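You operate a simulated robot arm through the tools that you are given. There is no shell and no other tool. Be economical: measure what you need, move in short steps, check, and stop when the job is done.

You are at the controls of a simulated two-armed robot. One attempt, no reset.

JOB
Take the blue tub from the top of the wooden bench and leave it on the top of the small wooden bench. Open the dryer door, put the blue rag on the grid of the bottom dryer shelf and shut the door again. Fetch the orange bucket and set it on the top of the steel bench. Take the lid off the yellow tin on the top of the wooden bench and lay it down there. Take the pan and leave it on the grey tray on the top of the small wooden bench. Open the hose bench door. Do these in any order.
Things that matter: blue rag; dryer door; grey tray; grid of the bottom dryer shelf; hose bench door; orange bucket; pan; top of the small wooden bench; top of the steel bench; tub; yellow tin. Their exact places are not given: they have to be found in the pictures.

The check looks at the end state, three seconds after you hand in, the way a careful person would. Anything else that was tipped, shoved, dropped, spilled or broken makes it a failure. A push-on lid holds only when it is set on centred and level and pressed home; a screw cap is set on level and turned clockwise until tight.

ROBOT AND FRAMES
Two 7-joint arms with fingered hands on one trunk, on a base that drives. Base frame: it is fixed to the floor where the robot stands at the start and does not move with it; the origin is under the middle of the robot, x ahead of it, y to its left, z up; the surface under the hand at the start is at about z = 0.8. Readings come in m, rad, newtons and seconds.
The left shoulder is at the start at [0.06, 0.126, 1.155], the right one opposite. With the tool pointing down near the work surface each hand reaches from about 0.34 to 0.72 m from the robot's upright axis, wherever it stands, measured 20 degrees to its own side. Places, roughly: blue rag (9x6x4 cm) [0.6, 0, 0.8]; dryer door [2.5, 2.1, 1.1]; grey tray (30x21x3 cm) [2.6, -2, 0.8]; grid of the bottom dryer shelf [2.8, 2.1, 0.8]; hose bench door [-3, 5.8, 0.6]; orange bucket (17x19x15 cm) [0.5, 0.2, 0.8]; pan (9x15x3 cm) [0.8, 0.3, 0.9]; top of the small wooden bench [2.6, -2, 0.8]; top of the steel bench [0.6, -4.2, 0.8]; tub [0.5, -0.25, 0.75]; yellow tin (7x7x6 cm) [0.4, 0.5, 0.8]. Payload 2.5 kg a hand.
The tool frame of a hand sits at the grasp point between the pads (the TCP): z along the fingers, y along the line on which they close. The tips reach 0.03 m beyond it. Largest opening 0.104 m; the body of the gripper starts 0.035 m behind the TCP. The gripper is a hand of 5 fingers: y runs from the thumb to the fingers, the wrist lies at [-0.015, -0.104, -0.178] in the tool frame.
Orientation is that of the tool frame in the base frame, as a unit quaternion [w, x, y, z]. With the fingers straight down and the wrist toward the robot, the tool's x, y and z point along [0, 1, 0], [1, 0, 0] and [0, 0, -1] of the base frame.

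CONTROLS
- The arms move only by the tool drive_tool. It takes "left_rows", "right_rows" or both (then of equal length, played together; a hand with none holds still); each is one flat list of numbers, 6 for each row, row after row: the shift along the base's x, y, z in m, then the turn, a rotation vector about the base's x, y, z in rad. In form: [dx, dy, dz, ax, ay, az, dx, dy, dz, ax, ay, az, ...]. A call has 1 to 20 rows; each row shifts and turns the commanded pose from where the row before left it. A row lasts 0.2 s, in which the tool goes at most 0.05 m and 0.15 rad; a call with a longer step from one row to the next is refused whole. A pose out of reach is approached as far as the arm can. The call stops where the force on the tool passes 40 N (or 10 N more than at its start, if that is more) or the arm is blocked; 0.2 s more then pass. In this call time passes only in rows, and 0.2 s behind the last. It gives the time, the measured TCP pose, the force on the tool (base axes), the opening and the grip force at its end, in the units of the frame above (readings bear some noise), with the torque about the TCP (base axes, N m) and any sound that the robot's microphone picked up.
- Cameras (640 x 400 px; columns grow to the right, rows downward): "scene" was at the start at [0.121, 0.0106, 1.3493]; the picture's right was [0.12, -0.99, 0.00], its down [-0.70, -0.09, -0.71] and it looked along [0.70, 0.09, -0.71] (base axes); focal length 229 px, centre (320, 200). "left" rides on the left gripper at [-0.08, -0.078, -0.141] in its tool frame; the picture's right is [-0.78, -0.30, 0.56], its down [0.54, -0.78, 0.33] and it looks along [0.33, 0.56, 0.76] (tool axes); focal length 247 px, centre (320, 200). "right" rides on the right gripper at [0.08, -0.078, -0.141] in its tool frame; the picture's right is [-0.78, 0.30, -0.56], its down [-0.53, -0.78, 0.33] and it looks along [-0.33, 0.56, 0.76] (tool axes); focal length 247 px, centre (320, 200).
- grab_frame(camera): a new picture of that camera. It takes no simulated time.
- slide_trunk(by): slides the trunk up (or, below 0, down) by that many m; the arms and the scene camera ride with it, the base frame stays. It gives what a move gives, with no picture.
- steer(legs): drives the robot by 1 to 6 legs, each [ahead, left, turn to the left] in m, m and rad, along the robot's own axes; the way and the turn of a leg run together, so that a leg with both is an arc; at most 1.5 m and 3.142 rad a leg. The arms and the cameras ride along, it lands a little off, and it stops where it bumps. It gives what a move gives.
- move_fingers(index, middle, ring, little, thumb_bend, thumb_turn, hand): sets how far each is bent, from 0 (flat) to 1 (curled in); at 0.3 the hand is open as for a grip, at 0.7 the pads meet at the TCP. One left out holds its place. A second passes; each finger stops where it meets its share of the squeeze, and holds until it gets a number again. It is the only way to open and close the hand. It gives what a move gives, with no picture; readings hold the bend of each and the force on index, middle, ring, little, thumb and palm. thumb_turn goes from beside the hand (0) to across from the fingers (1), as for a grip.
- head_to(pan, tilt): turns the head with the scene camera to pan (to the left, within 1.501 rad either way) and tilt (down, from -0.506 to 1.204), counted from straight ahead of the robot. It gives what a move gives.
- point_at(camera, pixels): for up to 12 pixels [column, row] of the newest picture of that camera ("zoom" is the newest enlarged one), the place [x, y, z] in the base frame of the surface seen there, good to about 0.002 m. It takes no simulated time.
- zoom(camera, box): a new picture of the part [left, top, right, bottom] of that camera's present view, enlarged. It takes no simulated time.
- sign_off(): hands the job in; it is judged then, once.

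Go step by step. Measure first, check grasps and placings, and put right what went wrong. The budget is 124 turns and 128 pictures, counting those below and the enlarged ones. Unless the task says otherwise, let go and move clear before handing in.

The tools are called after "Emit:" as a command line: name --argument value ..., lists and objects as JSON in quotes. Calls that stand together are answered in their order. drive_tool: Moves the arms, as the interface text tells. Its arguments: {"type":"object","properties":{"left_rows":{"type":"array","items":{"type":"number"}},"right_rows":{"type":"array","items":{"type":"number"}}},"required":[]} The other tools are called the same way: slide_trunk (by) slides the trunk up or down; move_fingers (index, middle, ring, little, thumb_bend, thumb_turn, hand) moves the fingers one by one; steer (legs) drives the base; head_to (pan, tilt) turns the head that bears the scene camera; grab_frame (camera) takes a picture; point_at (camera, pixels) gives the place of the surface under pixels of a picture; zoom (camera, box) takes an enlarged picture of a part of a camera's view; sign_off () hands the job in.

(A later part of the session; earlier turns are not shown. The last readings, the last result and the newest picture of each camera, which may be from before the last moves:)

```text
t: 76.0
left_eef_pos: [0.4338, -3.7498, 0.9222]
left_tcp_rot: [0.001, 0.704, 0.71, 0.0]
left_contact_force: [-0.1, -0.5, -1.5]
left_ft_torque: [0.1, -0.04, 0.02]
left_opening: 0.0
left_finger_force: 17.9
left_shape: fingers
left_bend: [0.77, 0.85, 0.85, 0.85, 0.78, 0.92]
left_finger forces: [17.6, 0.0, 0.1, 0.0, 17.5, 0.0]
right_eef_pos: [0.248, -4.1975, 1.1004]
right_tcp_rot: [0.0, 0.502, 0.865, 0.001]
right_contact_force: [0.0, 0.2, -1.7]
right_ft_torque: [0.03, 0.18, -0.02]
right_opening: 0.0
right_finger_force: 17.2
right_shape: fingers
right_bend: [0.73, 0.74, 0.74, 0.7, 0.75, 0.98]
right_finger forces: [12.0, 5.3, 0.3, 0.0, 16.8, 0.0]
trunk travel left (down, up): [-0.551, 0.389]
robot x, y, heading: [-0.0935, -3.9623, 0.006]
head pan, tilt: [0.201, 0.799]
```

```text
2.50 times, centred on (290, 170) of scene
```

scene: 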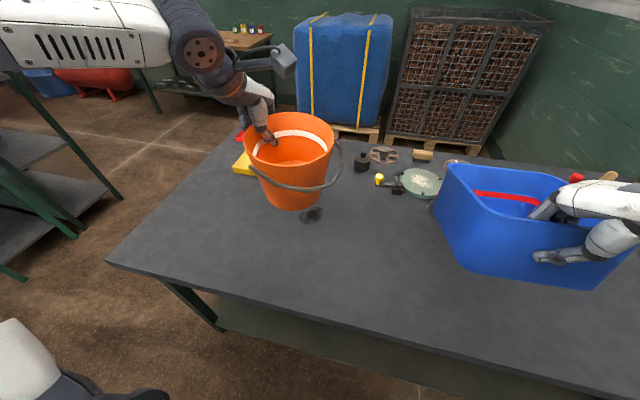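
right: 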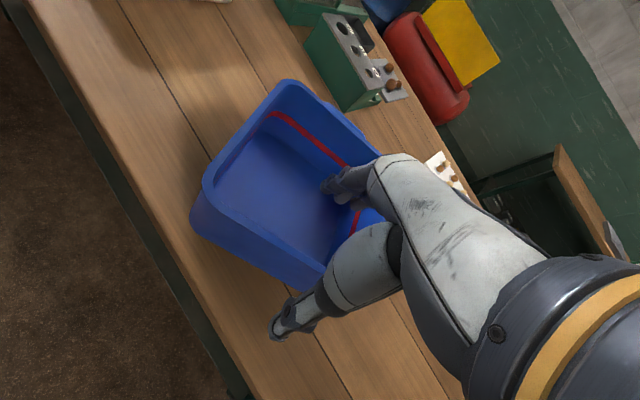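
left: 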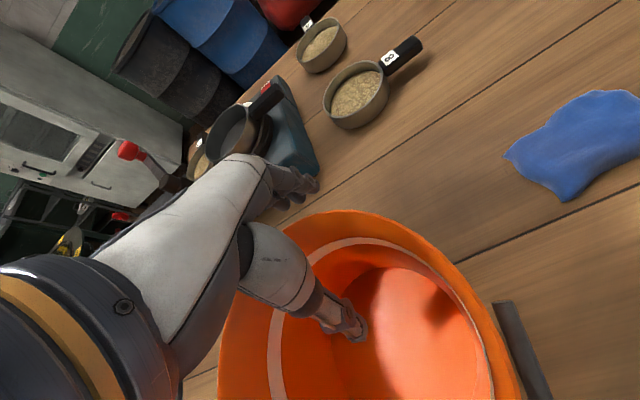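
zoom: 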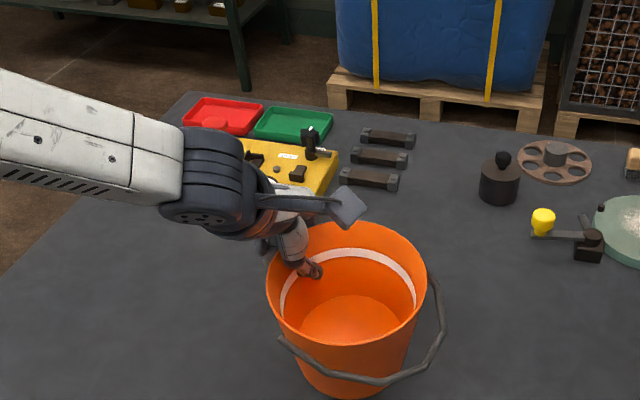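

The bucket isn't touching yet (still −1.5 N), and that dark spot measured flat at 0.7996, so it's only a stain. I'll continue down in small steps.

Emit:
drive_tool --left_rows '[0, 0, -0.004, 0, 0, 0, 0, 0, -0.004, 0, 0, 0]'

Emit:
drive_tool --left_rows '[0, 0, -0.003, 0, 0, 0]'

Emit:
drive_tool --left_rows '[0, 0, -0.003, 0, 0, 0]'

Emit:
zoom --camera "scene" --box '[170, 90, 410, 250]'

```text
t: 76.6
left_eef_pos: [0.434, -3.7506, 0.9145]
left_tcp_rot: [0.0, 0.704, 0.71, -0.001]
left_contact_force: [0.1, 0.2, 0.8]
left_ft_torque: [0.0, 0.02, -0.01]
left_opening: 0.0
left_finger_force: 17.1
left_shape: fingers
left_bend: [0.77, 0.85, 0.85, 0.85, 0.78, 0.92]
left_finger forces: [17.1, 0.1, 0.0, 0.1, 16.8, 0.1]
right_eef_pos: [0.2482, -4.1973, 1.101]
right_tcp_rot: [0.001, 0.502, 0.865, 0.0]
right_contact_force: [0.1, -0.5, -2.0]
right_ft_torque: [0.0, 0.18, 0.0]
right_opening: 0.0
right_finger_force: 17.4
right_shape: fingers
right_bend: [0.73, 0.74, 0.74, 0.7, 0.75, 0.98]
right_finger forces: [12.0, 5.3, 0.3, 0.1, 16.8, 0.1]
trunk travel left (down, up): [-0.551, 0.389]
robot x, y, heading: [-0.0924, -3.9605, 0.006]
head pan, tilt: [0.201, 0.799]
```

```text
t: 77.0
left_eef_pos: [0.4351, -3.7506, 0.9119]
left_tcp_rot: [0.0, 0.704, 0.71, 0.0]
left_contact_force: [0.1, 0.5, -0.4]
left_ft_torque: [0.02, 0.07, -0.03]
left_opening: 0.0
left_finger_force: 17.1
left_shape: fingers
left_bend: [0.77, 0.85, 0.85, 0.85, 0.78, 0.92]
left_finger forces: [17.1, 0.1, 0.0, 0.1, 16.6, 0.0]
right_eef_pos: [0.2494, -4.1974, 1.1003]
right_tcp_rot: [0.0, 0.502, 0.865, 0.0]
right_contact_force: [-0.5, -0.1, -2.8]
right_ft_torque: [0.03, 0.22, -0.01]
right_opening: 0.0
right_finger_force: 17.4
right_shape: fingers
right_bend: [0.73, 0.74, 0.74, 0.7, 0.75, 0.98]
right_finger forces: [12.0, 5.4, 0.3, 0.0, 16.9, 0.1]
trunk travel left (down, up): [-0.551, 0.389]
robot x, y, heading: [-0.0908, -3.9591, 0.006]
head pan, tilt: [0.201, 0.799]
```

```text
t: 77.4
left_eef_pos: [0.4356, -3.7508, 0.9091]
left_tcp_rot: [0.0, 0.705, 0.71, 0.0]
left_contact_force: [0.0, 0.6, 0.6]
left_ft_torque: [-0.1, 0.09, 0.0]
left_opening: 0.0
left_finger_force: 17.1
left_shape: fingers
left_bend: [0.77, 0.85, 0.85, 0.85, 0.78, 0.92]
left_finger forces: [17.7, 0.1, 0.0, 0.0, 16.9, 0.0]
right_eef_pos: [0.2486, -4.1979, 1.1012]
right_tcp_rot: [0.0, 0.502, 0.865, 0.0]
right_contact_force: [-0.9, 0.3, -2.3]
right_ft_torque: [0.01, 0.16, -0.01]
right_opening: 0.0
right_finger_force: 16.9
right_shape: fingers
right_bend: [0.73, 0.74, 0.74, 0.7, 0.75, 0.98]
right_finger forces: [12.1, 5.3, 0.3, 0.0, 16.8, 0.0]
trunk travel left (down, up): [-0.551, 0.389]
robot x, y, heading: [-0.0925, -3.9602, 0.008]
head pan, tilt: [0.201, 0.799]
```

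```text
2.50 times, centred on (290, 170) of scene
```

zoom: 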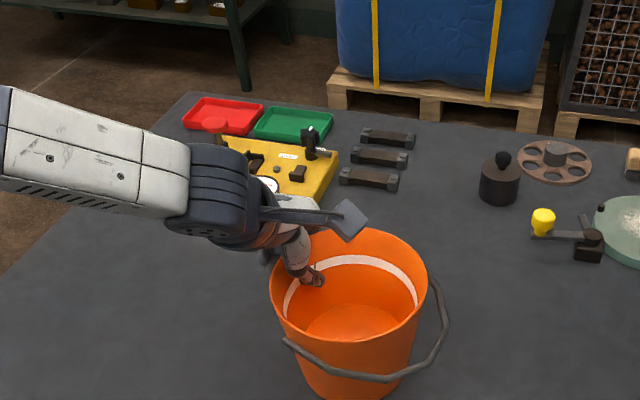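

Contact is reached, with weight gone by z≈0.912. I'll release and raise the hand straight up.

Emit:
move_fingers --hand "left" --index 0.3 --middle 0.3 --ring 0.3 --little 0.3 --thumb_bend 0.3 --thumb_turn 0.98

Emit:
drive_tool --left_rows '[0, 0, 0.03, 0, 0, 0, 0, 0, 0.04, 0, 0, 0, 0, 0, 0.045, 0, 0, 0, 0, 0, 0.045, 0, 0, 0, 0, 0, 0.04, 0, 0, 0]'

Emit:
grab_frame --camera "scene"

```text
t: 78.4
left_eef_pos: [0.4348, -3.75, 0.9091]
left_tcp_rot: [0.0, 0.704, 0.71, 0.0]
left_contact_force: [0.8, 0.3, 0.9]
left_ft_torque: [0.02, -0.03, -0.01]
left_opening: 0.1029
left_finger_force: 0.1
left_shape: fingers
left_bend: [0.3, 0.3, 0.3, 0.3, 0.3, 0.96]
left_finger forces: [0.0, 0.0, 0.0, 0.0, 0.0, 0.0]
right_eef_pos: [0.2491, -4.1976, 1.1002]
right_tcp_rot: [-0.001, 0.502, 0.865, 0.001]
right_contact_force: [-0.1, -0.3, -2.7]
right_ft_torque: [0.02, 0.18, 0.01]
right_opening: 0.0002
right_finger_force: 17.1
right_shape: fingers
right_bend: [0.73, 0.74, 0.74, 0.7, 0.75, 0.98]
right_finger forces: [12.0, 5.3, 0.3, 0.0, 16.8, 0.1]
trunk travel left (down, up): [-0.551, 0.389]
robot x, y, heading: [-0.0907, -3.955, 0.006]
head pan, tilt: [0.201, 0.799]
```

```text
t: 79.6
left_eef_pos: [0.4323, -3.7499, 1.1083]
left_tcp_rot: [0.0, 0.705, 0.71, 0.0]
left_contact_force: [1.0, 0.2, 0.4]
left_ft_torque: [-0.02, -0.03, 0.02]
left_opening: 0.1033
left_finger_force: 0.2
left_shape: fingers
left_bend: [0.3, 0.3, 0.3, 0.3, 0.3, 0.96]
left_finger forces: [0.0, 0.0, 0.1, 0.0, 0.0, 0.0]
right_eef_pos: [0.2489, -4.1976, 1.1009]
right_tcp_rot: [0.0, 0.502, 0.865, 0.0]
right_contact_force: [0.5, -0.4, -2.1]
right_ft_torque: [0.05, 0.2, 0.0]
right_opening: 0.0
right_finger_force: 17.1
right_shape: fingers
right_bend: [0.73, 0.74, 0.74, 0.7, 0.75, 0.98]
right_finger forces: [11.8, 5.3, 0.2, 0.0, 16.8, 0.0]
trunk travel left (down, up): [-0.551, 0.389]
robot x, y, heading: [-0.0912, -3.9569, 0.008]
head pan, tilt: [0.201, 0.799]
```

```text
81 pictures are left
```

scene: 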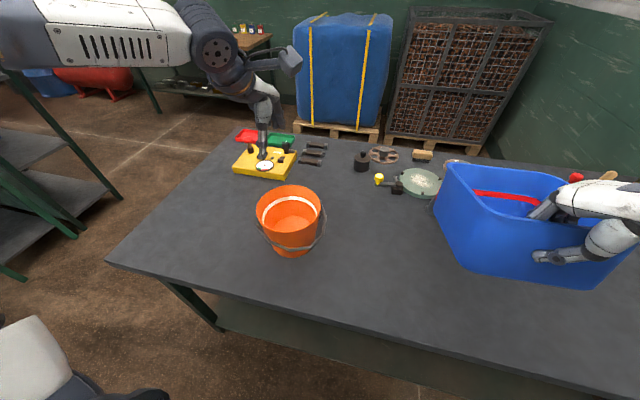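

The bucket stands on the steel bench. Now I'll back off and line up with the passage at y≈−2.75, then check clearance.

Emit:
steer --legs '[[-0.4, 0, 0], [0, 1.2, 0]]'

Emit:
head_to --pan 0.1 --tilt 0.4

Emit:
grab_frame --camera "scene"

```text
t: 87.6
left_eef_pos: [0.0304, -2.5879, 1.1081]
left_tcp_rot: [0.0, 0.704, 0.71, 0.0]
left_contact_force: [-0.2, -0.4, 0.3]
left_ft_torque: [-0.02, 0.01, -0.01]
left_opening: 0.1033
left_finger_force: 0.0
left_shape: fingers
left_bend: [0.3, 0.3, 0.3, 0.3, 0.3, 0.96]
left_finger forces: [0.0, 0.0, 0.1, 0.0, 0.0, 0.0]
right_eef_pos: [-0.1547, -3.0365, 1.1026]
right_tcp_rot: [0.001, 0.503, 0.864, 0.0]
right_contact_force: [-0.2, 0.1, -2.4]
right_ft_torque: [-0.01, 0.22, -0.03]
right_opening: 0.0003
right_finger_force: 17.9
right_shape: fingers
right_bend: [0.73, 0.74, 0.74, 0.7, 0.75, 0.98]
right_finger forces: [12.0, 5.4, 0.3, 0.0, 16.9, 0.0]
trunk travel left (down, up): [-0.551, 0.389]
robot x, y, heading: [-0.4945, -2.7971, 0.009]
head pan, tilt: [0.201, 0.799]
```

```text
t: 88.5
left_eef_pos: [0.031, -2.5894, 1.1082]
left_tcp_rot: [0.0, 0.705, 0.71, 0.0]
left_contact_force: [0.4, 0.4, -0.8]
left_ft_torque: [0.01, -0.04, 0.04]
left_opening: 0.1032
left_finger_force: 0.1
left_shape: fingers
left_bend: [0.3, 0.3, 0.3, 0.3, 0.3, 0.96]
left_finger forces: [0.0, 0.1, 0.0, 0.0, 0.0, 0.1]
right_eef_pos: [-0.1556, -3.0375, 1.1013]
right_tcp_rot: [-0.001, 0.503, 0.864, -0.001]
right_contact_force: [0.8, 0.0, -2.0]
right_ft_torque: [0.01, 0.18, -0.02]
right_opening: 0.0
right_finger_force: 17.0
right_shape: fingers
right_bend: [0.73, 0.74, 0.74, 0.7, 0.75, 0.98]
right_finger forces: [12.0, 5.3, 0.2, 0.1, 16.8, 0.1]
trunk travel left (down, up): [-0.551, 0.389]
robot x, y, heading: [-0.4926, -2.7974, 0.008]
head pan, tilt: [0.099, 0.4]
```

```text
80 pictures are left
```

scene: 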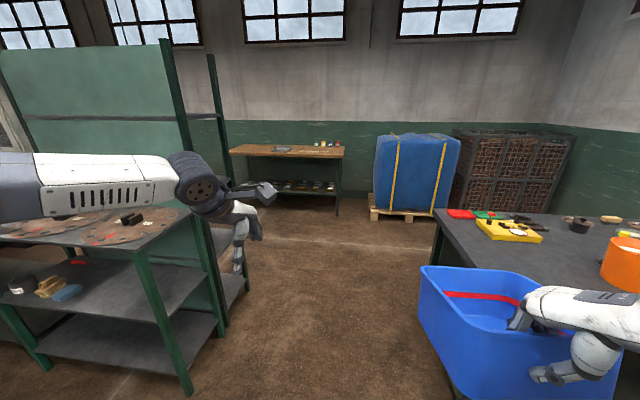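

The passage is open. I'll measure its sides and the small bench top.

Emit:
point_at --camera "scene" --pixels '[[188, 212], [190, 388], [245, 280], [222, 315], [437, 218], [440, 260], [233, 155], [340, 158], [287, 150], [345, 148], [335, 212], [375, 215]]'

Emit:
zoom --camera "scene" --box '[210, 120, 370, 220]'

```text
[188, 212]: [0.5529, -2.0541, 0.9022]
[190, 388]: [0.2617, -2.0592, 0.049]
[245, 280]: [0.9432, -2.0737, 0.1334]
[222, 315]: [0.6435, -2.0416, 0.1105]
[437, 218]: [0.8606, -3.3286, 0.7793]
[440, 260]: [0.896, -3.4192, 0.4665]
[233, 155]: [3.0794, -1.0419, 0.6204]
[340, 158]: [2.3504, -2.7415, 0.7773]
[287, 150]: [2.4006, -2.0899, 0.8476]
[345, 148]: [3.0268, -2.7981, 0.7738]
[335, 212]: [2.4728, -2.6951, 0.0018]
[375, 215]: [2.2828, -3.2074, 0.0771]
```

```text
4.00 times, centred on (290, 170) of scene
```

zoom: 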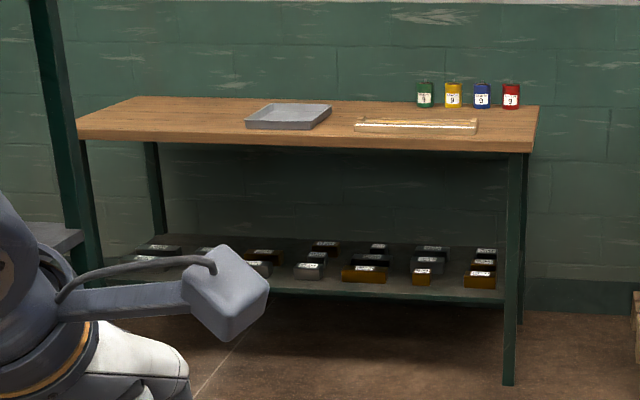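

The small bench top spans x 2.35–3.0 with the tray at y≈−2.0 and free space at its left end. I'll drive through and stop in front of the free left part.

Emit:
steer --legs '[[0, 0.06, 0], [1.3, 0, 0], [0.8, 0, 0], [0, 1.3, 0]]'

Emit:
head_to --pan -0.2 --tilt 0.65

Emit:
grab_frame --camera "scene"

```text
t: 105.6
left_eef_pos: [2.1016, -1.1975, 1.1075]
left_tcp_rot: [-0.001, 0.709, 0.705, 0.001]
left_contact_force: [0.7, -0.5, 0.2]
left_ft_torque: [0.01, 0.0, 0.01]
left_opening: 0.1029
left_finger_force: 0.1
left_shape: fingers
left_bend: [0.3, 0.3, 0.3, 0.3, 0.3, 0.96]
left_finger forces: [0.0, 0.0, 0.1, 0.1, 0.1, 0.0]
right_eef_pos: [1.9108, -1.6412, 1.1014]
right_tcp_rot: [0.0, 0.509, 0.861, 0.001]
right_contact_force: [-0.1, -0.6, -1.2]
right_ft_torque: [0.0, 0.2, -0.04]
right_opening: 0.0
right_finger_force: 17.4
right_shape: fingers
right_bend: [0.73, 0.74, 0.74, 0.7, 0.75, 0.98]
right_finger forces: [12.0, 5.5, 0.1, 0.0, 16.8, 0.0]
trunk travel left (down, up): [-0.551, 0.389]
robot x, y, heading: [1.5756, -1.4012, -0.005]
head pan, tilt: [0.099, 0.4]
```

```text
t: 106.4
left_eef_pos: [2.1019, -1.1964, 1.1072]
left_tcp_rot: [0.0, 0.709, 0.705, 0.0]
left_contact_force: [-0.3, -0.7, -0.3]
left_ft_torque: [0.01, 0.02, 0.03]
left_opening: 0.1031
left_finger_force: 0.0
left_shape: fingers
left_bend: [0.3, 0.3, 0.3, 0.3, 0.3, 0.96]
left_finger forces: [0.0, 0.1, 0.1, 0.0, 0.0, 0.0]
right_eef_pos: [1.9106, -1.6419, 1.1001]
right_tcp_rot: [0.001, 0.509, 0.861, 0.0]
right_contact_force: [0.5, 0.4, -2.3]
right_ft_torque: [0.0, 0.24, -0.01]
right_opening: 0.0
right_finger_force: 17.3
right_shape: fingers
right_bend: [0.73, 0.74, 0.74, 0.7, 0.75, 0.98]
right_finger forces: [12.0, 5.3, 0.1, 0.0, 16.8, 0.0]
trunk travel left (down, up): [-0.551, 0.389]
robot x, y, heading: [1.5741, -1.4013, -0.002]
head pan, tilt: [-0.201, 0.649]
```

```text
78 pictures are left
```

scene: 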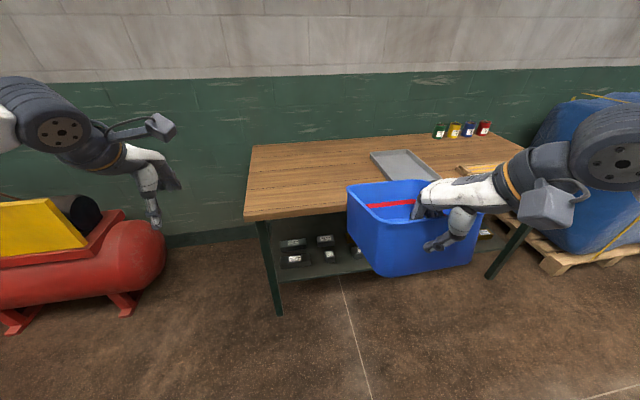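

Emit:
point_at --camera "scene" --pixels '[[247, 215], [254, 148], [345, 208], [300, 180], [371, 156], [407, 151], [440, 180], [348, 190], [360, 205], [420, 182], [330, 150]]'

```text
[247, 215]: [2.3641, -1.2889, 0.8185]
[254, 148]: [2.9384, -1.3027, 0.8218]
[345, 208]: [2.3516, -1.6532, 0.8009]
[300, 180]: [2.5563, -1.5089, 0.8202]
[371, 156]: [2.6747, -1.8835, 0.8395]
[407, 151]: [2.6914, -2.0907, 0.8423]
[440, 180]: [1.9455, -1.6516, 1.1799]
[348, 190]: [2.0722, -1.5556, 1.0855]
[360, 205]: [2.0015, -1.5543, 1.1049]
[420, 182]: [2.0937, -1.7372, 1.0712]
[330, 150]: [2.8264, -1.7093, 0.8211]
```

The bench top is at z≈0.82 and free between y −1.30 and −1.86. I'll drive in, extend the right hand and lower the tub there.

Emit:
steer --legs '[[0, 0.06, 0], [0.46, 0, 0]]'

Emit:
drive_tool --right_rows '[0.03, 0, 0, 0, 0, 0, 0.03, 0, 0, 0, 0, 0, 0.025, 0, 0, 0, 0, 0, 0, 0, -0.045, 0, 0, 0, 0, 0, -0.045, 0, 0, 0, 0, 0, -0.035, 0, 0, 0]'

Emit:
head_to --pan -0.3 --tilt 0.9

Emit:
grab_frame --camera "scene"

```text
t: 109.7
left_eef_pos: [2.5597, -1.1424, 1.1087]
left_tcp_rot: [0.0, 0.711, 0.703, 0.0]
left_contact_force: [-0.6, -0.2, -0.2]
left_ft_torque: [0.0, 0.0, 0.01]
left_opening: 0.1032
left_finger_force: 0.0
left_shape: fingers
left_bend: [0.3, 0.3, 0.3, 0.3, 0.3, 0.96]
left_finger forces: [0.0, 0.0, 0.0, 0.0, 0.1, 0.0]
right_eef_pos: [2.3669, -1.5869, 1.1013]
right_tcp_rot: [0.0, 0.511, 0.86, 0.0]
right_contact_force: [0.3, -0.7, -1.8]
right_ft_torque: [-0.02, 0.21, -0.02]
right_opening: 0.0
right_finger_force: 17.5
right_shape: fingers
right_bend: [0.73, 0.74, 0.74, 0.7, 0.75, 0.98]
right_finger forces: [11.9, 5.7, 0.0, 0.0, 16.8, 0.1]
trunk travel left (down, up): [-0.551, 0.389]
robot x, y, heading: [2.0332, -1.3433, -0.008]
head pan, tilt: [-0.201, 0.649]
```

```text
t: 111.1
left_eef_pos: [2.5592, -1.1435, 1.107]
left_tcp_rot: [0.0, 0.71, 0.704, 0.0]
left_contact_force: [-0.4, -0.8, 0.3]
left_ft_torque: [-0.03, 0.0, -0.03]
left_opening: 0.1029
left_finger_force: 0.0
left_shape: fingers
left_bend: [0.3, 0.3, 0.3, 0.3, 0.3, 0.96]
left_finger forces: [0.1, 0.0, 0.1, 0.1, 0.0, 0.0]
right_eef_pos: [2.4513, -1.5882, 0.9766]
right_tcp_rot: [0.0, 0.51, 0.86, 0.001]
right_contact_force: [0.2, 0.3, -2.1]
right_ft_torque: [0.0, 0.2, 0.03]
right_opening: 0.0
right_finger_force: 17.7
right_shape: fingers
right_bend: [0.73, 0.75, 0.74, 0.7, 0.76, 0.97]
right_finger forces: [12.2, 5.4, 0.1, 0.0, 16.8, 0.1]
trunk travel left (down, up): [-0.551, 0.389]
robot x, y, heading: [2.0268, -1.341, -0.015]
head pan, tilt: [-0.201, 0.649]
```

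```text
t: 111.9
left_eef_pos: [2.5596, -1.1431, 1.1087]
left_tcp_rot: [-0.001, 0.711, 0.704, 0.0]
left_contact_force: [-0.4, -0.5, 1.0]
left_ft_torque: [-0.03, 0.0, 0.0]
left_opening: 0.103
left_finger_force: 0.0
left_shape: fingers
left_bend: [0.3, 0.3, 0.3, 0.3, 0.3, 0.96]
left_finger forces: [0.0, 0.1, 0.0, 0.0, 0.0, 0.0]
right_eef_pos: [2.4499, -1.5866, 0.9774]
right_tcp_rot: [0.0, 0.51, 0.86, 0.0]
right_contact_force: [0.1, 0.4, -2.5]
right_ft_torque: [0.03, 0.2, -0.01]
right_opening: 0.0001
right_finger_force: 16.9
right_shape: fingers
right_bend: [0.73, 0.75, 0.74, 0.7, 0.76, 0.97]
right_finger forces: [12.4, 5.1, 0.0, 0.0, 16.9, 0.0]
trunk travel left (down, up): [-0.551, 0.389]
robot x, y, heading: [2.0316, -1.3401, -0.006]
head pan, tilt: [-0.3, 0.901]
```

```text
77 pictures are left
```

scene: 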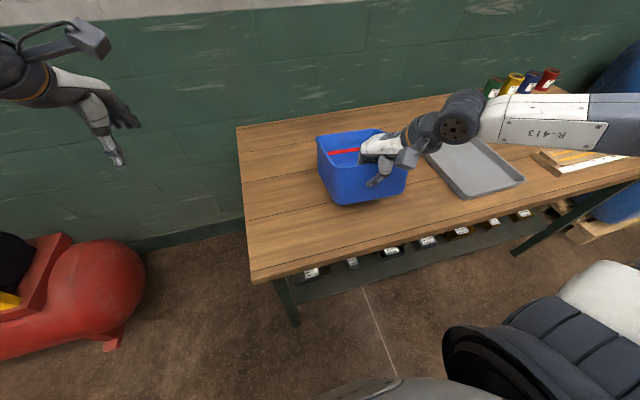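

The tub is above a clear spot left of the tray. I'm lowering it to contact.

Emit:
drive_tool --right_rows '[0, 0, -0.025, 0, 0, 0, 0, 0, -0.015, 0, 0, 0, 0, 0, -0.01, 0, 0, 0, 0, 0, -0.008, 0, 0, 0]'

Emit:
drive_tool --right_rows '[0, 0, -0.008, 0, 0, 0]'

Emit:
zoom --camera "scene" --box '[260, 90, 460, 230]'

```text
t: 112.9
left_eef_pos: [2.559, -1.1433, 1.1078]
left_tcp_rot: [0.001, 0.711, 0.703, 0.0]
left_contact_force: [-0.6, -0.7, 0.4]
left_ft_torque: [0.03, 0.01, 0.0]
left_opening: 0.103
left_finger_force: 0.0
left_shape: fingers
left_bend: [0.3, 0.3, 0.3, 0.3, 0.3, 0.96]
left_finger forces: [0.0, 0.0, 0.0, 0.1, 0.1, 0.1]
right_eef_pos: [2.4523, -1.587, 0.9191]
right_tcp_rot: [0.001, 0.511, 0.859, 0.001]
right_contact_force: [0.6, 1.0, -1.7]
right_ft_torque: [-0.03, -0.01, 0.02]
right_opening: 0.0
right_finger_force: 15.9
right_shape: fingers
right_bend: [0.73, 0.75, 0.74, 0.7, 0.76, 0.97]
right_finger forces: [11.8, 4.1, 0.0, 0.0, 15.8, 0.0]
trunk travel left (down, up): [-0.551, 0.389]
robot x, y, heading: [2.0316, -1.3449, -0.011]
head pan, tilt: [-0.3, 0.901]
```

```text
t: 113.3
left_eef_pos: [2.5596, -1.1429, 1.1083]
left_tcp_rot: [0.0, 0.711, 0.703, 0.0]
left_contact_force: [-0.7, -0.2, -0.6]
left_ft_torque: [0.0, -0.02, 0.01]
left_opening: 0.103
left_finger_force: 0.1
left_shape: fingers
left_bend: [0.3, 0.3, 0.3, 0.3, 0.3, 0.96]
left_finger forces: [0.0, 0.1, 0.0, 0.0, 0.1, 0.0]
right_eef_pos: [2.4514, -1.5872, 0.9112]
right_tcp_rot: [0.0, 0.51, 0.86, 0.0]
right_contact_force: [-0.1, -0.4, -1.1]
right_ft_torque: [-0.01, -0.04, 0.02]
right_opening: 0.0
right_finger_force: 16.2
right_shape: fingers
right_bend: [0.73, 0.75, 0.74, 0.7, 0.76, 0.97]
right_finger forces: [12.0, 4.0, 0.0, 0.1, 15.8, 0.0]
trunk travel left (down, up): [-0.551, 0.389]
robot x, y, heading: [2.0291, -1.3465, -0.012]
head pan, tilt: [-0.3, 0.901]
```

```text
2.86 times, centred on (360, 160) of scene
```

zoom: 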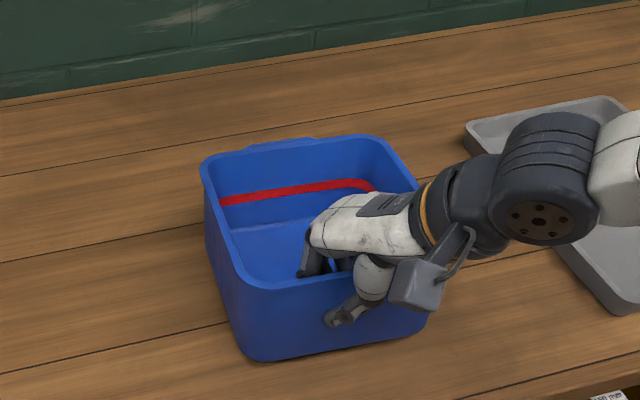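

The far edge is down. I'll lower another centimetre so the tub stands flat, then release and lift away.

Emit:
drive_tool --right_rows '[0, 0, -0.006, 0, 0, 0, 0, 0, -0.004, 0, 0, 0]'

Emit:
move_fingers --hand "right" --index 0.3 --middle 0.3 --ring 0.3 --little 0.3 --thumb_bend 0.3 --thumb_turn 0.98

Emit:
drive_tool --right_rows '[0, 0, 0.03, 0, 0, 0, 0, 0, 0.04, 0, 0, 0, 0, 0, 0.045, 0, 0, 0, 0, 0, 0.045, 0, 0, 0, 0, 0, 0.04, 0, 0, 0]'

Emit:
zoom --camera "scene" --box '[230, 80, 550, 280]'

```text
t: 113.9
left_eef_pos: [2.5582, -1.1435, 1.1091]
left_tcp_rot: [0.0, 0.711, 0.703, 0.0]
left_contact_force: [-0.5, 0.1, 0.7]
left_ft_torque: [-0.02, -0.02, 0.0]
left_opening: 0.1031
left_finger_force: 0.0
left_shape: fingers
left_bend: [0.3, 0.3, 0.3, 0.3, 0.3, 0.96]
left_finger forces: [0.1, 0.0, 0.1, 0.1, 0.1, 0.0]
right_eef_pos: [2.4515, -1.587, 0.9006]
right_tcp_rot: [0.0, 0.51, 0.86, 0.001]
right_contact_force: [0.1, 1.5, -1.3]
right_ft_torque: [0.0, -0.04, 0.02]
right_opening: 0.0001
right_finger_force: 15.9
right_shape: fingers
right_bend: [0.73, 0.75, 0.74, 0.7, 0.76, 0.97]
right_finger forces: [11.8, 3.9, 0.0, 0.0, 16.3, 0.0]
trunk travel left (down, up): [-0.551, 0.389]
robot x, y, heading: [2.0303, -1.3436, -0.008]
head pan, tilt: [-0.3, 0.901]
```

```text
t: 114.9
left_eef_pos: [2.5598, -1.1436, 1.1089]
left_tcp_rot: [0.0, 0.711, 0.703, 0.0]
left_contact_force: [1.1, 0.5, -0.3]
left_ft_torque: [-0.02, -0.02, 0.02]
left_opening: 0.1031
left_finger_force: 0.0
left_shape: fingers
left_bend: [0.3, 0.3, 0.3, 0.3, 0.3, 0.96]
left_finger forces: [0.0, 0.0, 0.1, 0.0, 0.0, 0.1]
right_eef_pos: [2.4508, -1.5879, 0.9]
right_tcp_rot: [0.0, 0.511, 0.86, 0.0]
right_contact_force: [-0.4, 0.4, 0.3]
right_ft_torque: [-0.02, -0.03, -0.03]
right_opening: 0.1029
right_finger_force: 0.0
right_shape: fingers
right_bend: [0.3, 0.3, 0.3, 0.3, 0.3, 0.96]
right_finger forces: [0.0, 0.1, 0.1, 0.0, 0.0, 0.0]
trunk travel left (down, up): [-0.551, 0.389]
robot x, y, heading: [2.0314, -1.342, -0.015]
head pan, tilt: [-0.3, 0.901]
```

```text
t: 116.1
left_eef_pos: [2.5603, -1.1423, 1.1088]
left_tcp_rot: [0.0, 0.711, 0.703, 0.0]
left_contact_force: [0.1, 0.3, 0.0]
left_ft_torque: [-0.05, 0.0, -0.01]
left_opening: 0.103
left_finger_force: 0.0
left_shape: fingers
left_bend: [0.3, 0.3, 0.3, 0.3, 0.3, 0.96]
left_finger forces: [0.0, 0.0, 0.0, 0.0, 0.1, 0.1]
right_eef_pos: [2.45, -1.5876, 1.1015]
right_tcp_rot: [-0.001, 0.511, 0.86, 0.001]
right_contact_force: [0.3, 0.1, 0.9]
right_ft_torque: [0.0, 0.02, 0.02]
right_opening: 0.103
right_finger_force: 0.1
right_shape: fingers
right_bend: [0.3, 0.3, 0.3, 0.3, 0.3, 0.96]
right_finger forces: [0.1, 0.0, 0.1, 0.1, 0.1, 0.0]
trunk travel left (down, up): [-0.551, 0.389]
robot x, y, heading: [2.0282, -1.3423, -0.008]
head pan, tilt: [-0.3, 0.901]
```

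```text
2.00 times, centred on (390, 180) of scene
```

zoom: 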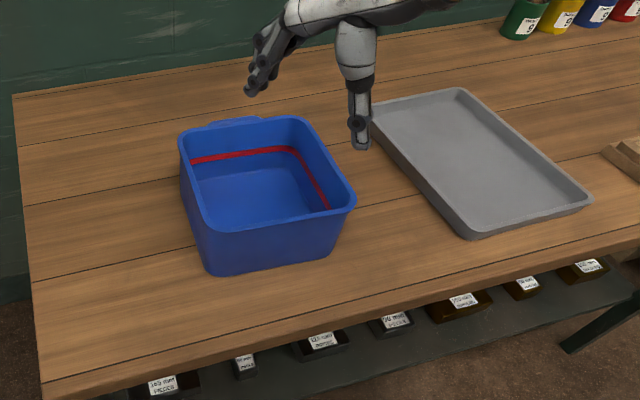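

The tub stands squarely on the small bench. I'll measure the tray for the pan, then back off and turn toward the pan from the far side of the main bench.

Emit:
point_at --camera "zoom" --pixels '[[372, 110], [460, 91], [590, 196], [470, 236], [480, 160], [430, 130]]'

Emit:
steer --legs '[[-0.4, 0, 0], [0, 0, 1.571], [1.35, 0, 0]]'

Emit:
head_to --pan 0.9 --tilt 0.5

Emit:
grab_frame --camera "scene"

```text
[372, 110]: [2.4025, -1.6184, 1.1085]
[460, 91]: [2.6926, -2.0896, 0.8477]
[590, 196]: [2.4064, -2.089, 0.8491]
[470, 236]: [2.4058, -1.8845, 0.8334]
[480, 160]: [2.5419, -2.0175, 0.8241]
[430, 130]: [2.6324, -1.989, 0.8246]
```

```text
t: 128.8
left_eef_pos: [1.4307, 0.5475, 1.1091]
left_tcp_rot: [0.0, 0.003, 1.0, 0.0]
left_contact_force: [-0.3, -0.1, 0.1]
left_ft_torque: [-0.02, 0.01, -0.01]
left_opening: 0.1029
left_finger_force: 0.0
left_shape: fingers
left_bend: [0.3, 0.3, 0.3, 0.3, 0.3, 0.96]
left_finger forces: [0.0, 0.0, 0.1, 0.0, 0.0, 0.0]
right_eef_pos: [1.8758, 0.4408, 1.1015]
right_tcp_rot: [0.0, -0.25, 0.968, 0.001]
right_contact_force: [0.5, 0.2, 0.2]
right_ft_torque: [0.04, 0.03, 0.0]
right_opening: 0.1028
right_finger_force: 0.0
right_shape: fingers
right_bend: [0.3, 0.3, 0.3, 0.3, 0.3, 0.96]
right_finger forces: [0.0, 0.0, 0.1, 0.0, 0.0, 0.0]
trunk travel left (down, up): [-0.551, 0.389]
robot x, y, heading: [1.6343, 0.0195, 1.565]
head pan, tilt: [-0.3, 0.901]
```

```text
t: 130.2
left_eef_pos: [1.43, 0.5466, 1.1081]
left_tcp_rot: [0.0, 0.003, 1.0, 0.0]
left_contact_force: [0.7, 0.5, 1.2]
left_ft_torque: [-0.01, -0.01, 0.01]
left_opening: 0.1033
left_finger_force: 0.1
left_shape: fingers
left_bend: [0.3, 0.3, 0.3, 0.3, 0.3, 0.96]
left_finger forces: [0.0, 0.1, 0.0, 0.1, 0.1, 0.0]
right_eef_pos: [1.8744, 0.4407, 1.1003]
right_tcp_rot: [0.0, -0.25, 0.968, 0.0]
right_contact_force: [0.6, 0.2, -0.5]
right_ft_torque: [-0.03, -0.03, -0.03]
right_opening: 0.1029
right_finger_force: 0.0
right_shape: fingers
right_bend: [0.3, 0.3, 0.3, 0.3, 0.3, 0.96]
right_finger forces: [0.0, 0.0, 0.0, 0.1, 0.0, 0.1]
trunk travel left (down, up): [-0.551, 0.389]
robot x, y, heading: [1.6301, 0.0197, 1.565]
head pan, tilt: [0.901, 0.499]
```

```text
74 pictures are left
```

scene: 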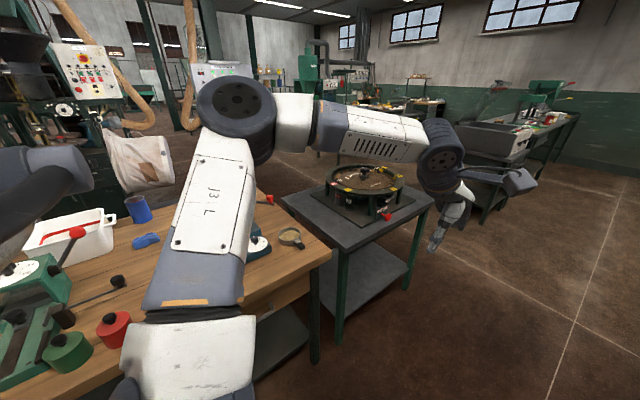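

I'm in the corridor at (1.63,0.02). I'll turn to face the bench and look at the pan from this side.

Emit:
steer --legs '[[0, 0, 1.571]]'

Emit:
head_to --pan -0.1 --tilt 0.75

Emit:
grab_frame --camera "scene"

```text
t: 134.5
left_eef_pos: [1.1074, -0.1908, 1.1098]
left_tcp_rot: [0.001, 0.711, -0.704, 0.0]
left_contact_force: [0.1, -0.4, 0.7]
left_ft_torque: [0.02, -0.02, 0.03]
left_opening: 0.1033
left_finger_force: 0.0
left_shape: fingers
left_bend: [0.3, 0.3, 0.3, 0.3, 0.3, 0.96]
left_finger forces: [0.1, 0.0, 0.0, 0.1, 0.0, 0.0]
right_eef_pos: [1.2082, 0.2555, 1.1016]
right_tcp_rot: [0.001, 0.865, -0.502, 0.001]
right_contact_force: [0.2, -1.2, 0.8]
right_ft_torque: [0.01, 0.02, -0.03]
right_opening: 0.1031
right_finger_force: 0.1
right_shape: fingers
right_bend: [0.3, 0.3, 0.3, 0.3, 0.3, 0.96]
right_finger forces: [0.0, 0.1, 0.1, 0.0, 0.0, 0.1]
trunk travel left (down, up): [-0.551, 0.389]
robot x, y, heading: [1.6319, 0.02, -3.129]
head pan, tilt: [0.901, 0.499]
```

```text
t: 135.7
left_eef_pos: [1.1083, -0.1917, 1.1084]
left_tcp_rot: [0.0, 0.711, -0.703, 0.0]
left_contact_force: [0.0, -0.5, -1.0]
left_ft_torque: [0.04, -0.01, 0.01]
left_opening: 0.1032
left_finger_force: 0.1
left_shape: fingers
left_bend: [0.3, 0.3, 0.3, 0.3, 0.3, 0.96]
left_finger forces: [0.0, 0.0, 0.1, 0.0, 0.1, 0.1]
right_eef_pos: [1.2077, 0.2545, 1.1002]
right_tcp_rot: [0.0, 0.865, -0.501, 0.0]
right_contact_force: [0.3, 0.1, 0.6]
right_ft_torque: [0.01, -0.02, 0.01]
right_opening: 0.103
right_finger_force: 0.0
right_shape: fingers
right_bend: [0.3, 0.3, 0.3, 0.3, 0.3, 0.96]
right_finger forces: [0.0, 0.0, 0.0, 0.0, 0.1, 0.0]
trunk travel left (down, up): [-0.551, 0.389]
robot x, y, heading: [1.6299, 0.0207, -3.13]
head pan, tilt: [-0.099, 0.75]
```

```text
73 pictures are left
```

scene: 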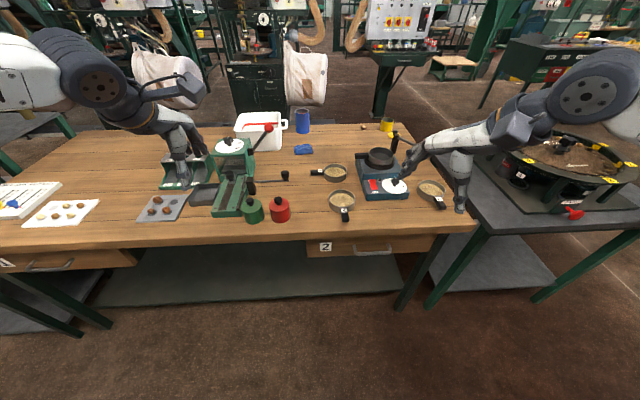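

The pan is at (380,158). I'll zoom in and measure the handle, nearby scoops and the bench edge.

Emit:
zoom --camera "scene" --box '[310, 120, 470, 220]'

Emit:
point_at --camera "zoom" --pixels '[[280, 140], [215, 150], [240, 150], [230, 155], [255, 185], [270, 315], [120, 300], [140, 370], [360, 60], [300, 215], [60, 205], [490, 275]]'

Emit:
point_at --camera "scene" --pixels '[[330, 241], [450, 232], [375, 252]]'

```text
4.00 times, centred on (390, 170) of scene
```

zoom: 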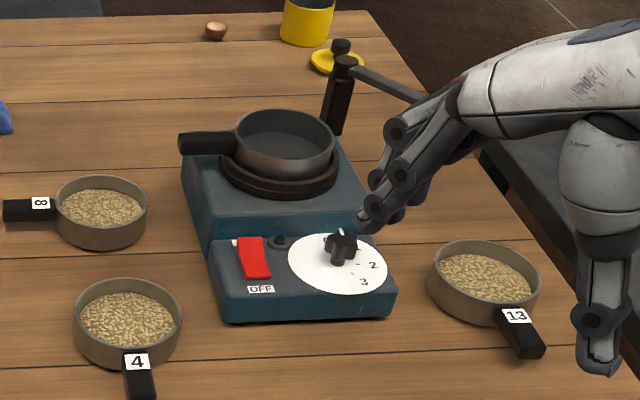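

```text
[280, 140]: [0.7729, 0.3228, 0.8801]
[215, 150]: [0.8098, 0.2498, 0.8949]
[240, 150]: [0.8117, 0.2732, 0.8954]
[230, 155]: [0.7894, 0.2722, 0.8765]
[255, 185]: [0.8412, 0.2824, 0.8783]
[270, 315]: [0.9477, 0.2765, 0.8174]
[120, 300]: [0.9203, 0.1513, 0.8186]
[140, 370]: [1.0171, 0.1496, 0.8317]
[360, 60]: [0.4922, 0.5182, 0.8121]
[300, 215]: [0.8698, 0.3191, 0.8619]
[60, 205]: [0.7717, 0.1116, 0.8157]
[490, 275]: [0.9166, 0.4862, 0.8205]
```

```text
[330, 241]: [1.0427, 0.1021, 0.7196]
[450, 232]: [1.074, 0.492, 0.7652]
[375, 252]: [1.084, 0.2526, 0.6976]
```

The handle runs along y from 0.215 to 0.27 at x≈0.80, with its top at z≈0.90. I'll drive in, unyaw the right hand and bring it above the handle.

Emit:
steer --legs '[[0.24, 0, 0]]'

Emit:
drive_tool --right_rows '[-0.035, 0, 0, 0, 0, -0.128, -0.035, 0, 0, 0, 0, -0.128, -0.035, 0, 0, 0, 0, -0.128, -0.035, 0, 0, 0, 0, -0.128]'

```text
t: 137.5
left_eef_pos: [0.8708, -0.1962, 1.1089]
left_tcp_rot: [0.0, 0.713, -0.701, 0.0]
left_contact_force: [0.5, 0.5, -0.3]
left_ft_torque: [-0.05, 0.01, 0.02]
left_opening: 0.1032
left_finger_force: 0.1
left_shape: fingers
left_bend: [0.3, 0.3, 0.3, 0.3, 0.3, 0.96]
left_finger forces: [0.1, 0.0, 0.0, 0.0, 0.0, 0.1]
right_eef_pos: [0.9702, 0.2507, 1.1002]
right_tcp_rot: [-0.001, 0.866, -0.5, 0.0]
right_contact_force: [-0.8, -0.1, 0.3]
right_ft_torque: [0.0, -0.03, 0.0]
right_opening: 0.1029
right_finger_force: 0.1
right_shape: fingers
right_bend: [0.3, 0.3, 0.3, 0.3, 0.3, 0.96]
right_finger forces: [0.0, 0.0, 0.0, 0.0, 0.0, 0.0]
trunk travel left (down, up): [-0.551, 0.389]
robot x, y, heading: [1.397, 0.0186, -3.127]
head pan, tilt: [-0.099, 0.75]
```

```text
t: 138.5
left_eef_pos: [0.8718, -0.1958, 1.1077]
left_tcp_rot: [0.0, 0.712, -0.702, 0.001]
left_contact_force: [0.5, -0.4, -0.9]
left_ft_torque: [0.03, -0.02, -0.03]
left_opening: 0.1031
left_finger_force: 0.0
left_shape: fingers
left_bend: [0.3, 0.3, 0.3, 0.3, 0.3, 0.96]
left_finger forces: [0.1, 0.0, 0.0, 0.0, 0.0, 0.0]
right_eef_pos: [0.8295, 0.2491, 1.1013]
right_tcp_rot: [0.001, 0.711, -0.704, 0.0]
right_contact_force: [0.1, 1.2, -0.3]
right_ft_torque: [-0.01, -0.01, 0.0]
right_opening: 0.1031
right_finger_force: 0.0
right_shape: fingers
right_bend: [0.3, 0.3, 0.3, 0.3, 0.3, 0.96]
right_finger forces: [0.0, 0.0, 0.0, 0.1, 0.1, 0.0]
trunk travel left (down, up): [-0.551, 0.389]
robot x, y, heading: [1.3963, 0.0199, -3.127]
head pan, tilt: [-0.099, 0.75]
```

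Emit:
drive_tool --right_rows '[-0.029, -0.006, 0, 0, 0, 0, 0, 0, -0.045, 0, 0, 0, 0, 0, -0.045, 0, 0, 0, 0, 0, -0.04, 0, 0, 0]'

Emit:
zoom --camera "scene" --box '[290, 110, 490, 260]'

Emit:
grab_frame --camera "right"

```text
t: 139.5
left_eef_pos: [0.8719, -0.1963, 1.1082]
left_tcp_rot: [0.0, 0.712, -0.702, -0.001]
left_contact_force: [-0.3, 0.3, 0.0]
left_ft_torque: [-0.01, -0.02, 0.02]
left_opening: 0.1032
left_finger_force: 0.0
left_shape: fingers
left_bend: [0.3, 0.3, 0.3, 0.3, 0.3, 0.96]
left_finger forces: [0.0, 0.1, 0.0, 0.0, 0.1, 0.0]
right_eef_pos: [0.8029, 0.2466, 0.97]
right_tcp_rot: [0.001, 0.711, -0.703, 0.001]
right_contact_force: [-0.5, 0.2, -0.4]
right_ft_torque: [0.01, 0.0, -0.03]
right_opening: 0.1033
right_finger_force: 0.1
right_shape: fingers
right_bend: [0.3, 0.3, 0.3, 0.3, 0.3, 0.96]
right_finger forces: [0.0, 0.0, 0.1, 0.0, 0.0, 0.0]
trunk travel left (down, up): [-0.551, 0.389]
robot x, y, heading: [1.396, 0.0189, -3.122]
head pan, tilt: [-0.099, 0.75]
```

```text
2.67 times, centred on (390, 185) of scene
```

zoom: 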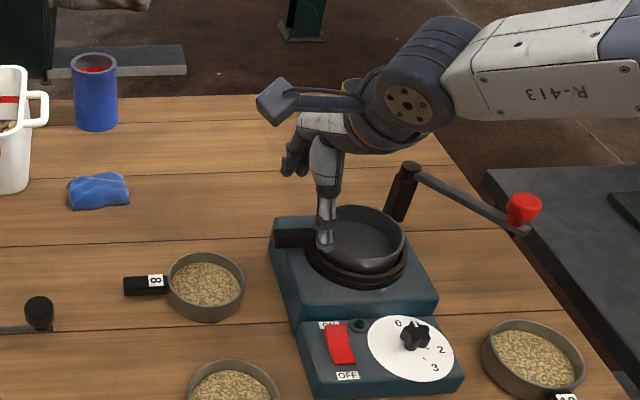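

```text
70 pictures are left
```

right: 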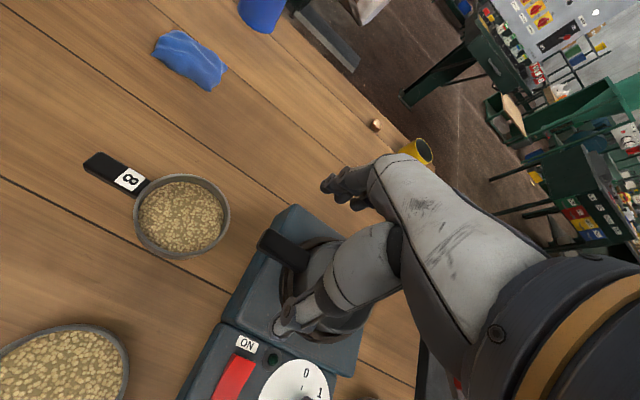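

The index side points away from the bowl and the handle lies between thumb and fingers. I'll shift 9 mm toward the handle's end, descend to z≈0.905, and close index, middle and thumb.

Emit:
drive_tool --right_rows '[0, -0.009, 0, 0, 0, 0, 0, 0, -0.035, 0, 0, 0, 0, 0, -0.029, 0, 0, 0]'

Emit:
move_fingers --hand "right" --index 0.7 --middle 0.7 --ring 0.5 --thumb_bend 0.72

Emit:
zoom --camera "scene" --box '[330, 130, 450, 220]'

Emit:
zoom --camera "right" --box '[180, 160, 440, 360]'

```text
t: 140.3
left_eef_pos: [0.8728, -0.1967, 1.109]
left_tcp_rot: [0.001, 0.712, -0.702, 0.0]
left_contact_force: [-0.3, -0.2, 0.1]
left_ft_torque: [0.0, -0.02, -0.01]
left_opening: 0.1032
left_finger_force: 0.2
left_shape: fingers
left_bend: [0.3, 0.3, 0.3, 0.3, 0.3, 0.96]
left_finger forces: [0.0, 0.0, 0.0, 0.0, 0.0, 0.0]
right_eef_pos: [0.8068, 0.2387, 0.9108]
right_tcp_rot: [0.001, 0.712, -0.703, -0.001]
right_contact_force: [-0.4, 0.0, -0.9]
right_ft_torque: [0.0, 0.01, 0.0]
right_opening: 0.1031
right_finger_force: 0.2
right_shape: fingers
right_bend: [0.3, 0.3, 0.3, 0.3, 0.3, 0.96]
right_finger forces: [0.1, 0.0, 0.0, 0.0, 0.0, 0.1]
right hand out of reach, approached as far as the arm can: row 3
trunk travel left (down, up): [-0.551, 0.389]
robot x, y, heading: [1.3965, 0.0169, -3.127]
head pan, tilt: [-0.099, 0.75]
```

```text
t: 141.3
left_eef_pos: [0.8716, -0.1963, 1.1092]
left_tcp_rot: [-0.001, 0.712, -0.702, 0.0]
left_contact_force: [0.2, 0.5, -0.7]
left_ft_torque: [0.0, -0.03, -0.04]
left_opening: 0.1032
left_finger_force: 0.1
left_shape: fingers
left_bend: [0.3, 0.3, 0.3, 0.3, 0.3, 0.96]
left_finger forces: [0.1, 0.0, 0.1, 0.0, 0.0, 0.1]
right_eef_pos: [0.8058, 0.2374, 0.9113]
right_tcp_rot: [-0.001, 0.712, -0.702, 0.0]
right_contact_force: [-0.2, -0.8, -0.1]
right_ft_torque: [-0.01, -0.02, 0.06]
right_opening: 0.016
right_finger_force: 7.7
right_shape: fingers
right_bend: [0.65, 0.65, 0.5, 0.3, 0.64, 1.0]
right_finger forces: [4.1, 3.4, 0.0, 0.0, 7.9, 0.0]
trunk travel left (down, up): [-0.551, 0.389]
robot x, y, heading: [1.3911, 0.0156, -3.128]
head pan, tilt: [-0.099, 0.75]
```

```text
4.44 times, centred on (390, 175) of scene
```

zoom: 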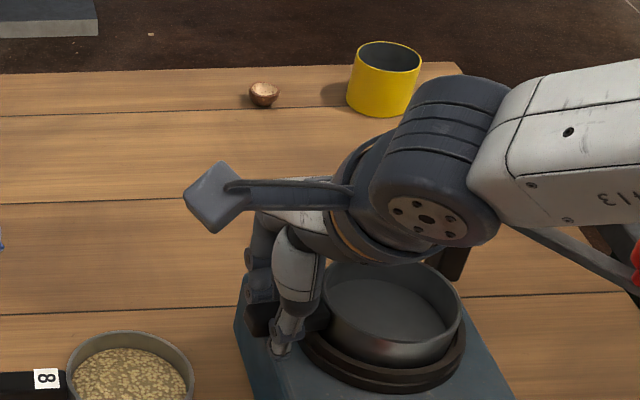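

```text
2.00 times, centred on (310, 260) of right
```

zoom: 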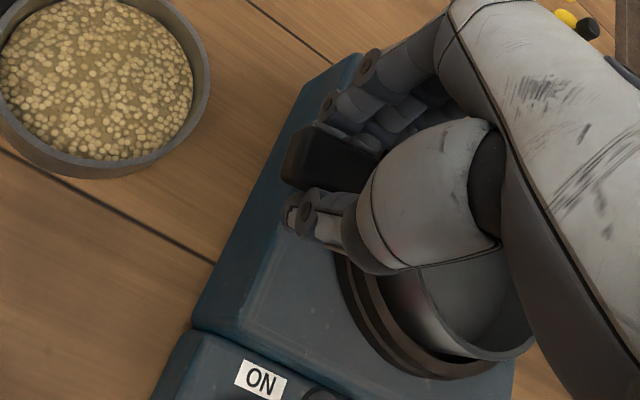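

The handle is gripped evenly by index, middle and thumb, with an opening of 1.6 cm. I'll tighten and lift.

Emit:
move_fingers --hand "right" --index 0.74 --middle 0.75 --thumb_bend 0.8

Emit:
drive_tool --right_rows '[0, 0, 0.015, 0, 0, 0, 0, 0, 0.025, 0, 0, 0, 0, 0, 0.04, 0, 0, 0, 0, 0, 0.04, 0, 0, 0, 0, 0, 0.04, 0, 0, 0]'

Emit:
grab_frame --camera "scene"

Emit:
zoom --camera "right" --box '[180, 160, 440, 360]'

```text
t: 142.3
left_eef_pos: [0.8716, -0.1967, 1.109]
left_tcp_rot: [0.0, 0.712, -0.702, 0.0]
left_contact_force: [-0.4, -0.7, 0.9]
left_ft_torque: [0.01, 0.0, -0.02]
left_opening: 0.1032
left_finger_force: 0.0
left_shape: fingers
left_bend: [0.3, 0.3, 0.3, 0.3, 0.3, 0.96]
left_finger forces: [0.1, 0.1, 0.0, 0.0, 0.0, 0.0]
right_eef_pos: [0.8052, 0.2378, 0.9115]
right_tcp_rot: [0.0, 0.712, -0.703, 0.001]
right_contact_force: [-0.7, 0.5, -0.3]
right_ft_torque: [-0.06, -0.01, 0.01]
right_opening: 0.0029
right_finger_force: 14.8
right_shape: fingers
right_bend: [0.73, 0.74, 0.5, 0.3, 0.71, 1.0]
right_finger forces: [10.0, 4.1, 0.1, 0.0, 15.0, 0.0]
trunk travel left (down, up): [-0.551, 0.389]
robot x, y, heading: [1.3962, 0.0151, -3.128]
head pan, tilt: [-0.099, 0.75]
```

```text
t: 143.5
left_eef_pos: [0.8726, -0.196, 1.1083]
left_tcp_rot: [0.001, 0.712, -0.702, -0.001]
left_contact_force: [-0.5, 0.2, 0.6]
left_ft_torque: [-0.03, -0.01, -0.03]
left_opening: 0.1031
left_finger_force: 0.0
left_shape: fingers
left_bend: [0.3, 0.3, 0.3, 0.3, 0.3, 0.96]
left_finger forces: [0.0, 0.0, 0.1, 0.0, 0.0, 0.0]
right_eef_pos: [0.8052, 0.2391, 1.0711]
right_tcp_rot: [0.0, 0.711, -0.703, 0.0]
right_contact_force: [-0.2, -0.1, -0.9]
right_ft_torque: [-0.06, 0.0, -0.01]
right_opening: 0.0025
right_finger_force: 13.9
right_shape: fingers
right_bend: [0.73, 0.74, 0.5, 0.3, 0.72, 1.0]
right_finger forces: [9.4, 4.6, 0.0, 0.0, 14.6, 0.2]
trunk travel left (down, up): [-0.551, 0.389]
robot x, y, heading: [1.3945, 0.0167, -3.127]
head pan, tilt: [-0.099, 0.75]
```

```text
67 pictures are left
```

scene: 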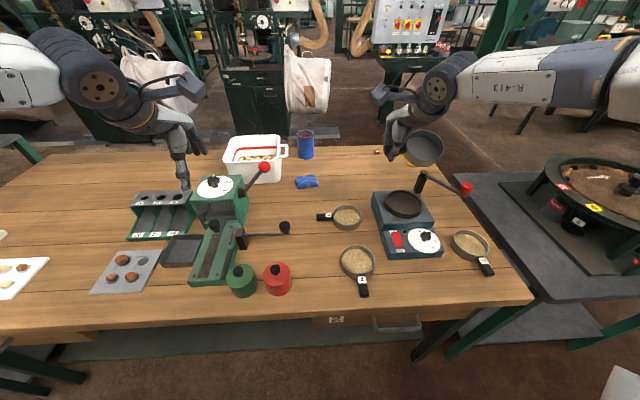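

```text
2.00 times, centred on (310, 260) of right
```

zoom: 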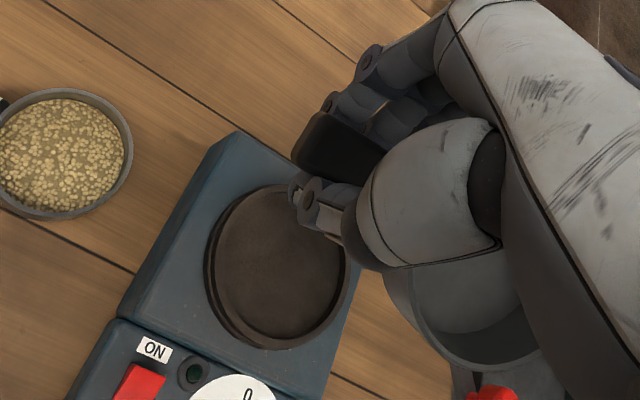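

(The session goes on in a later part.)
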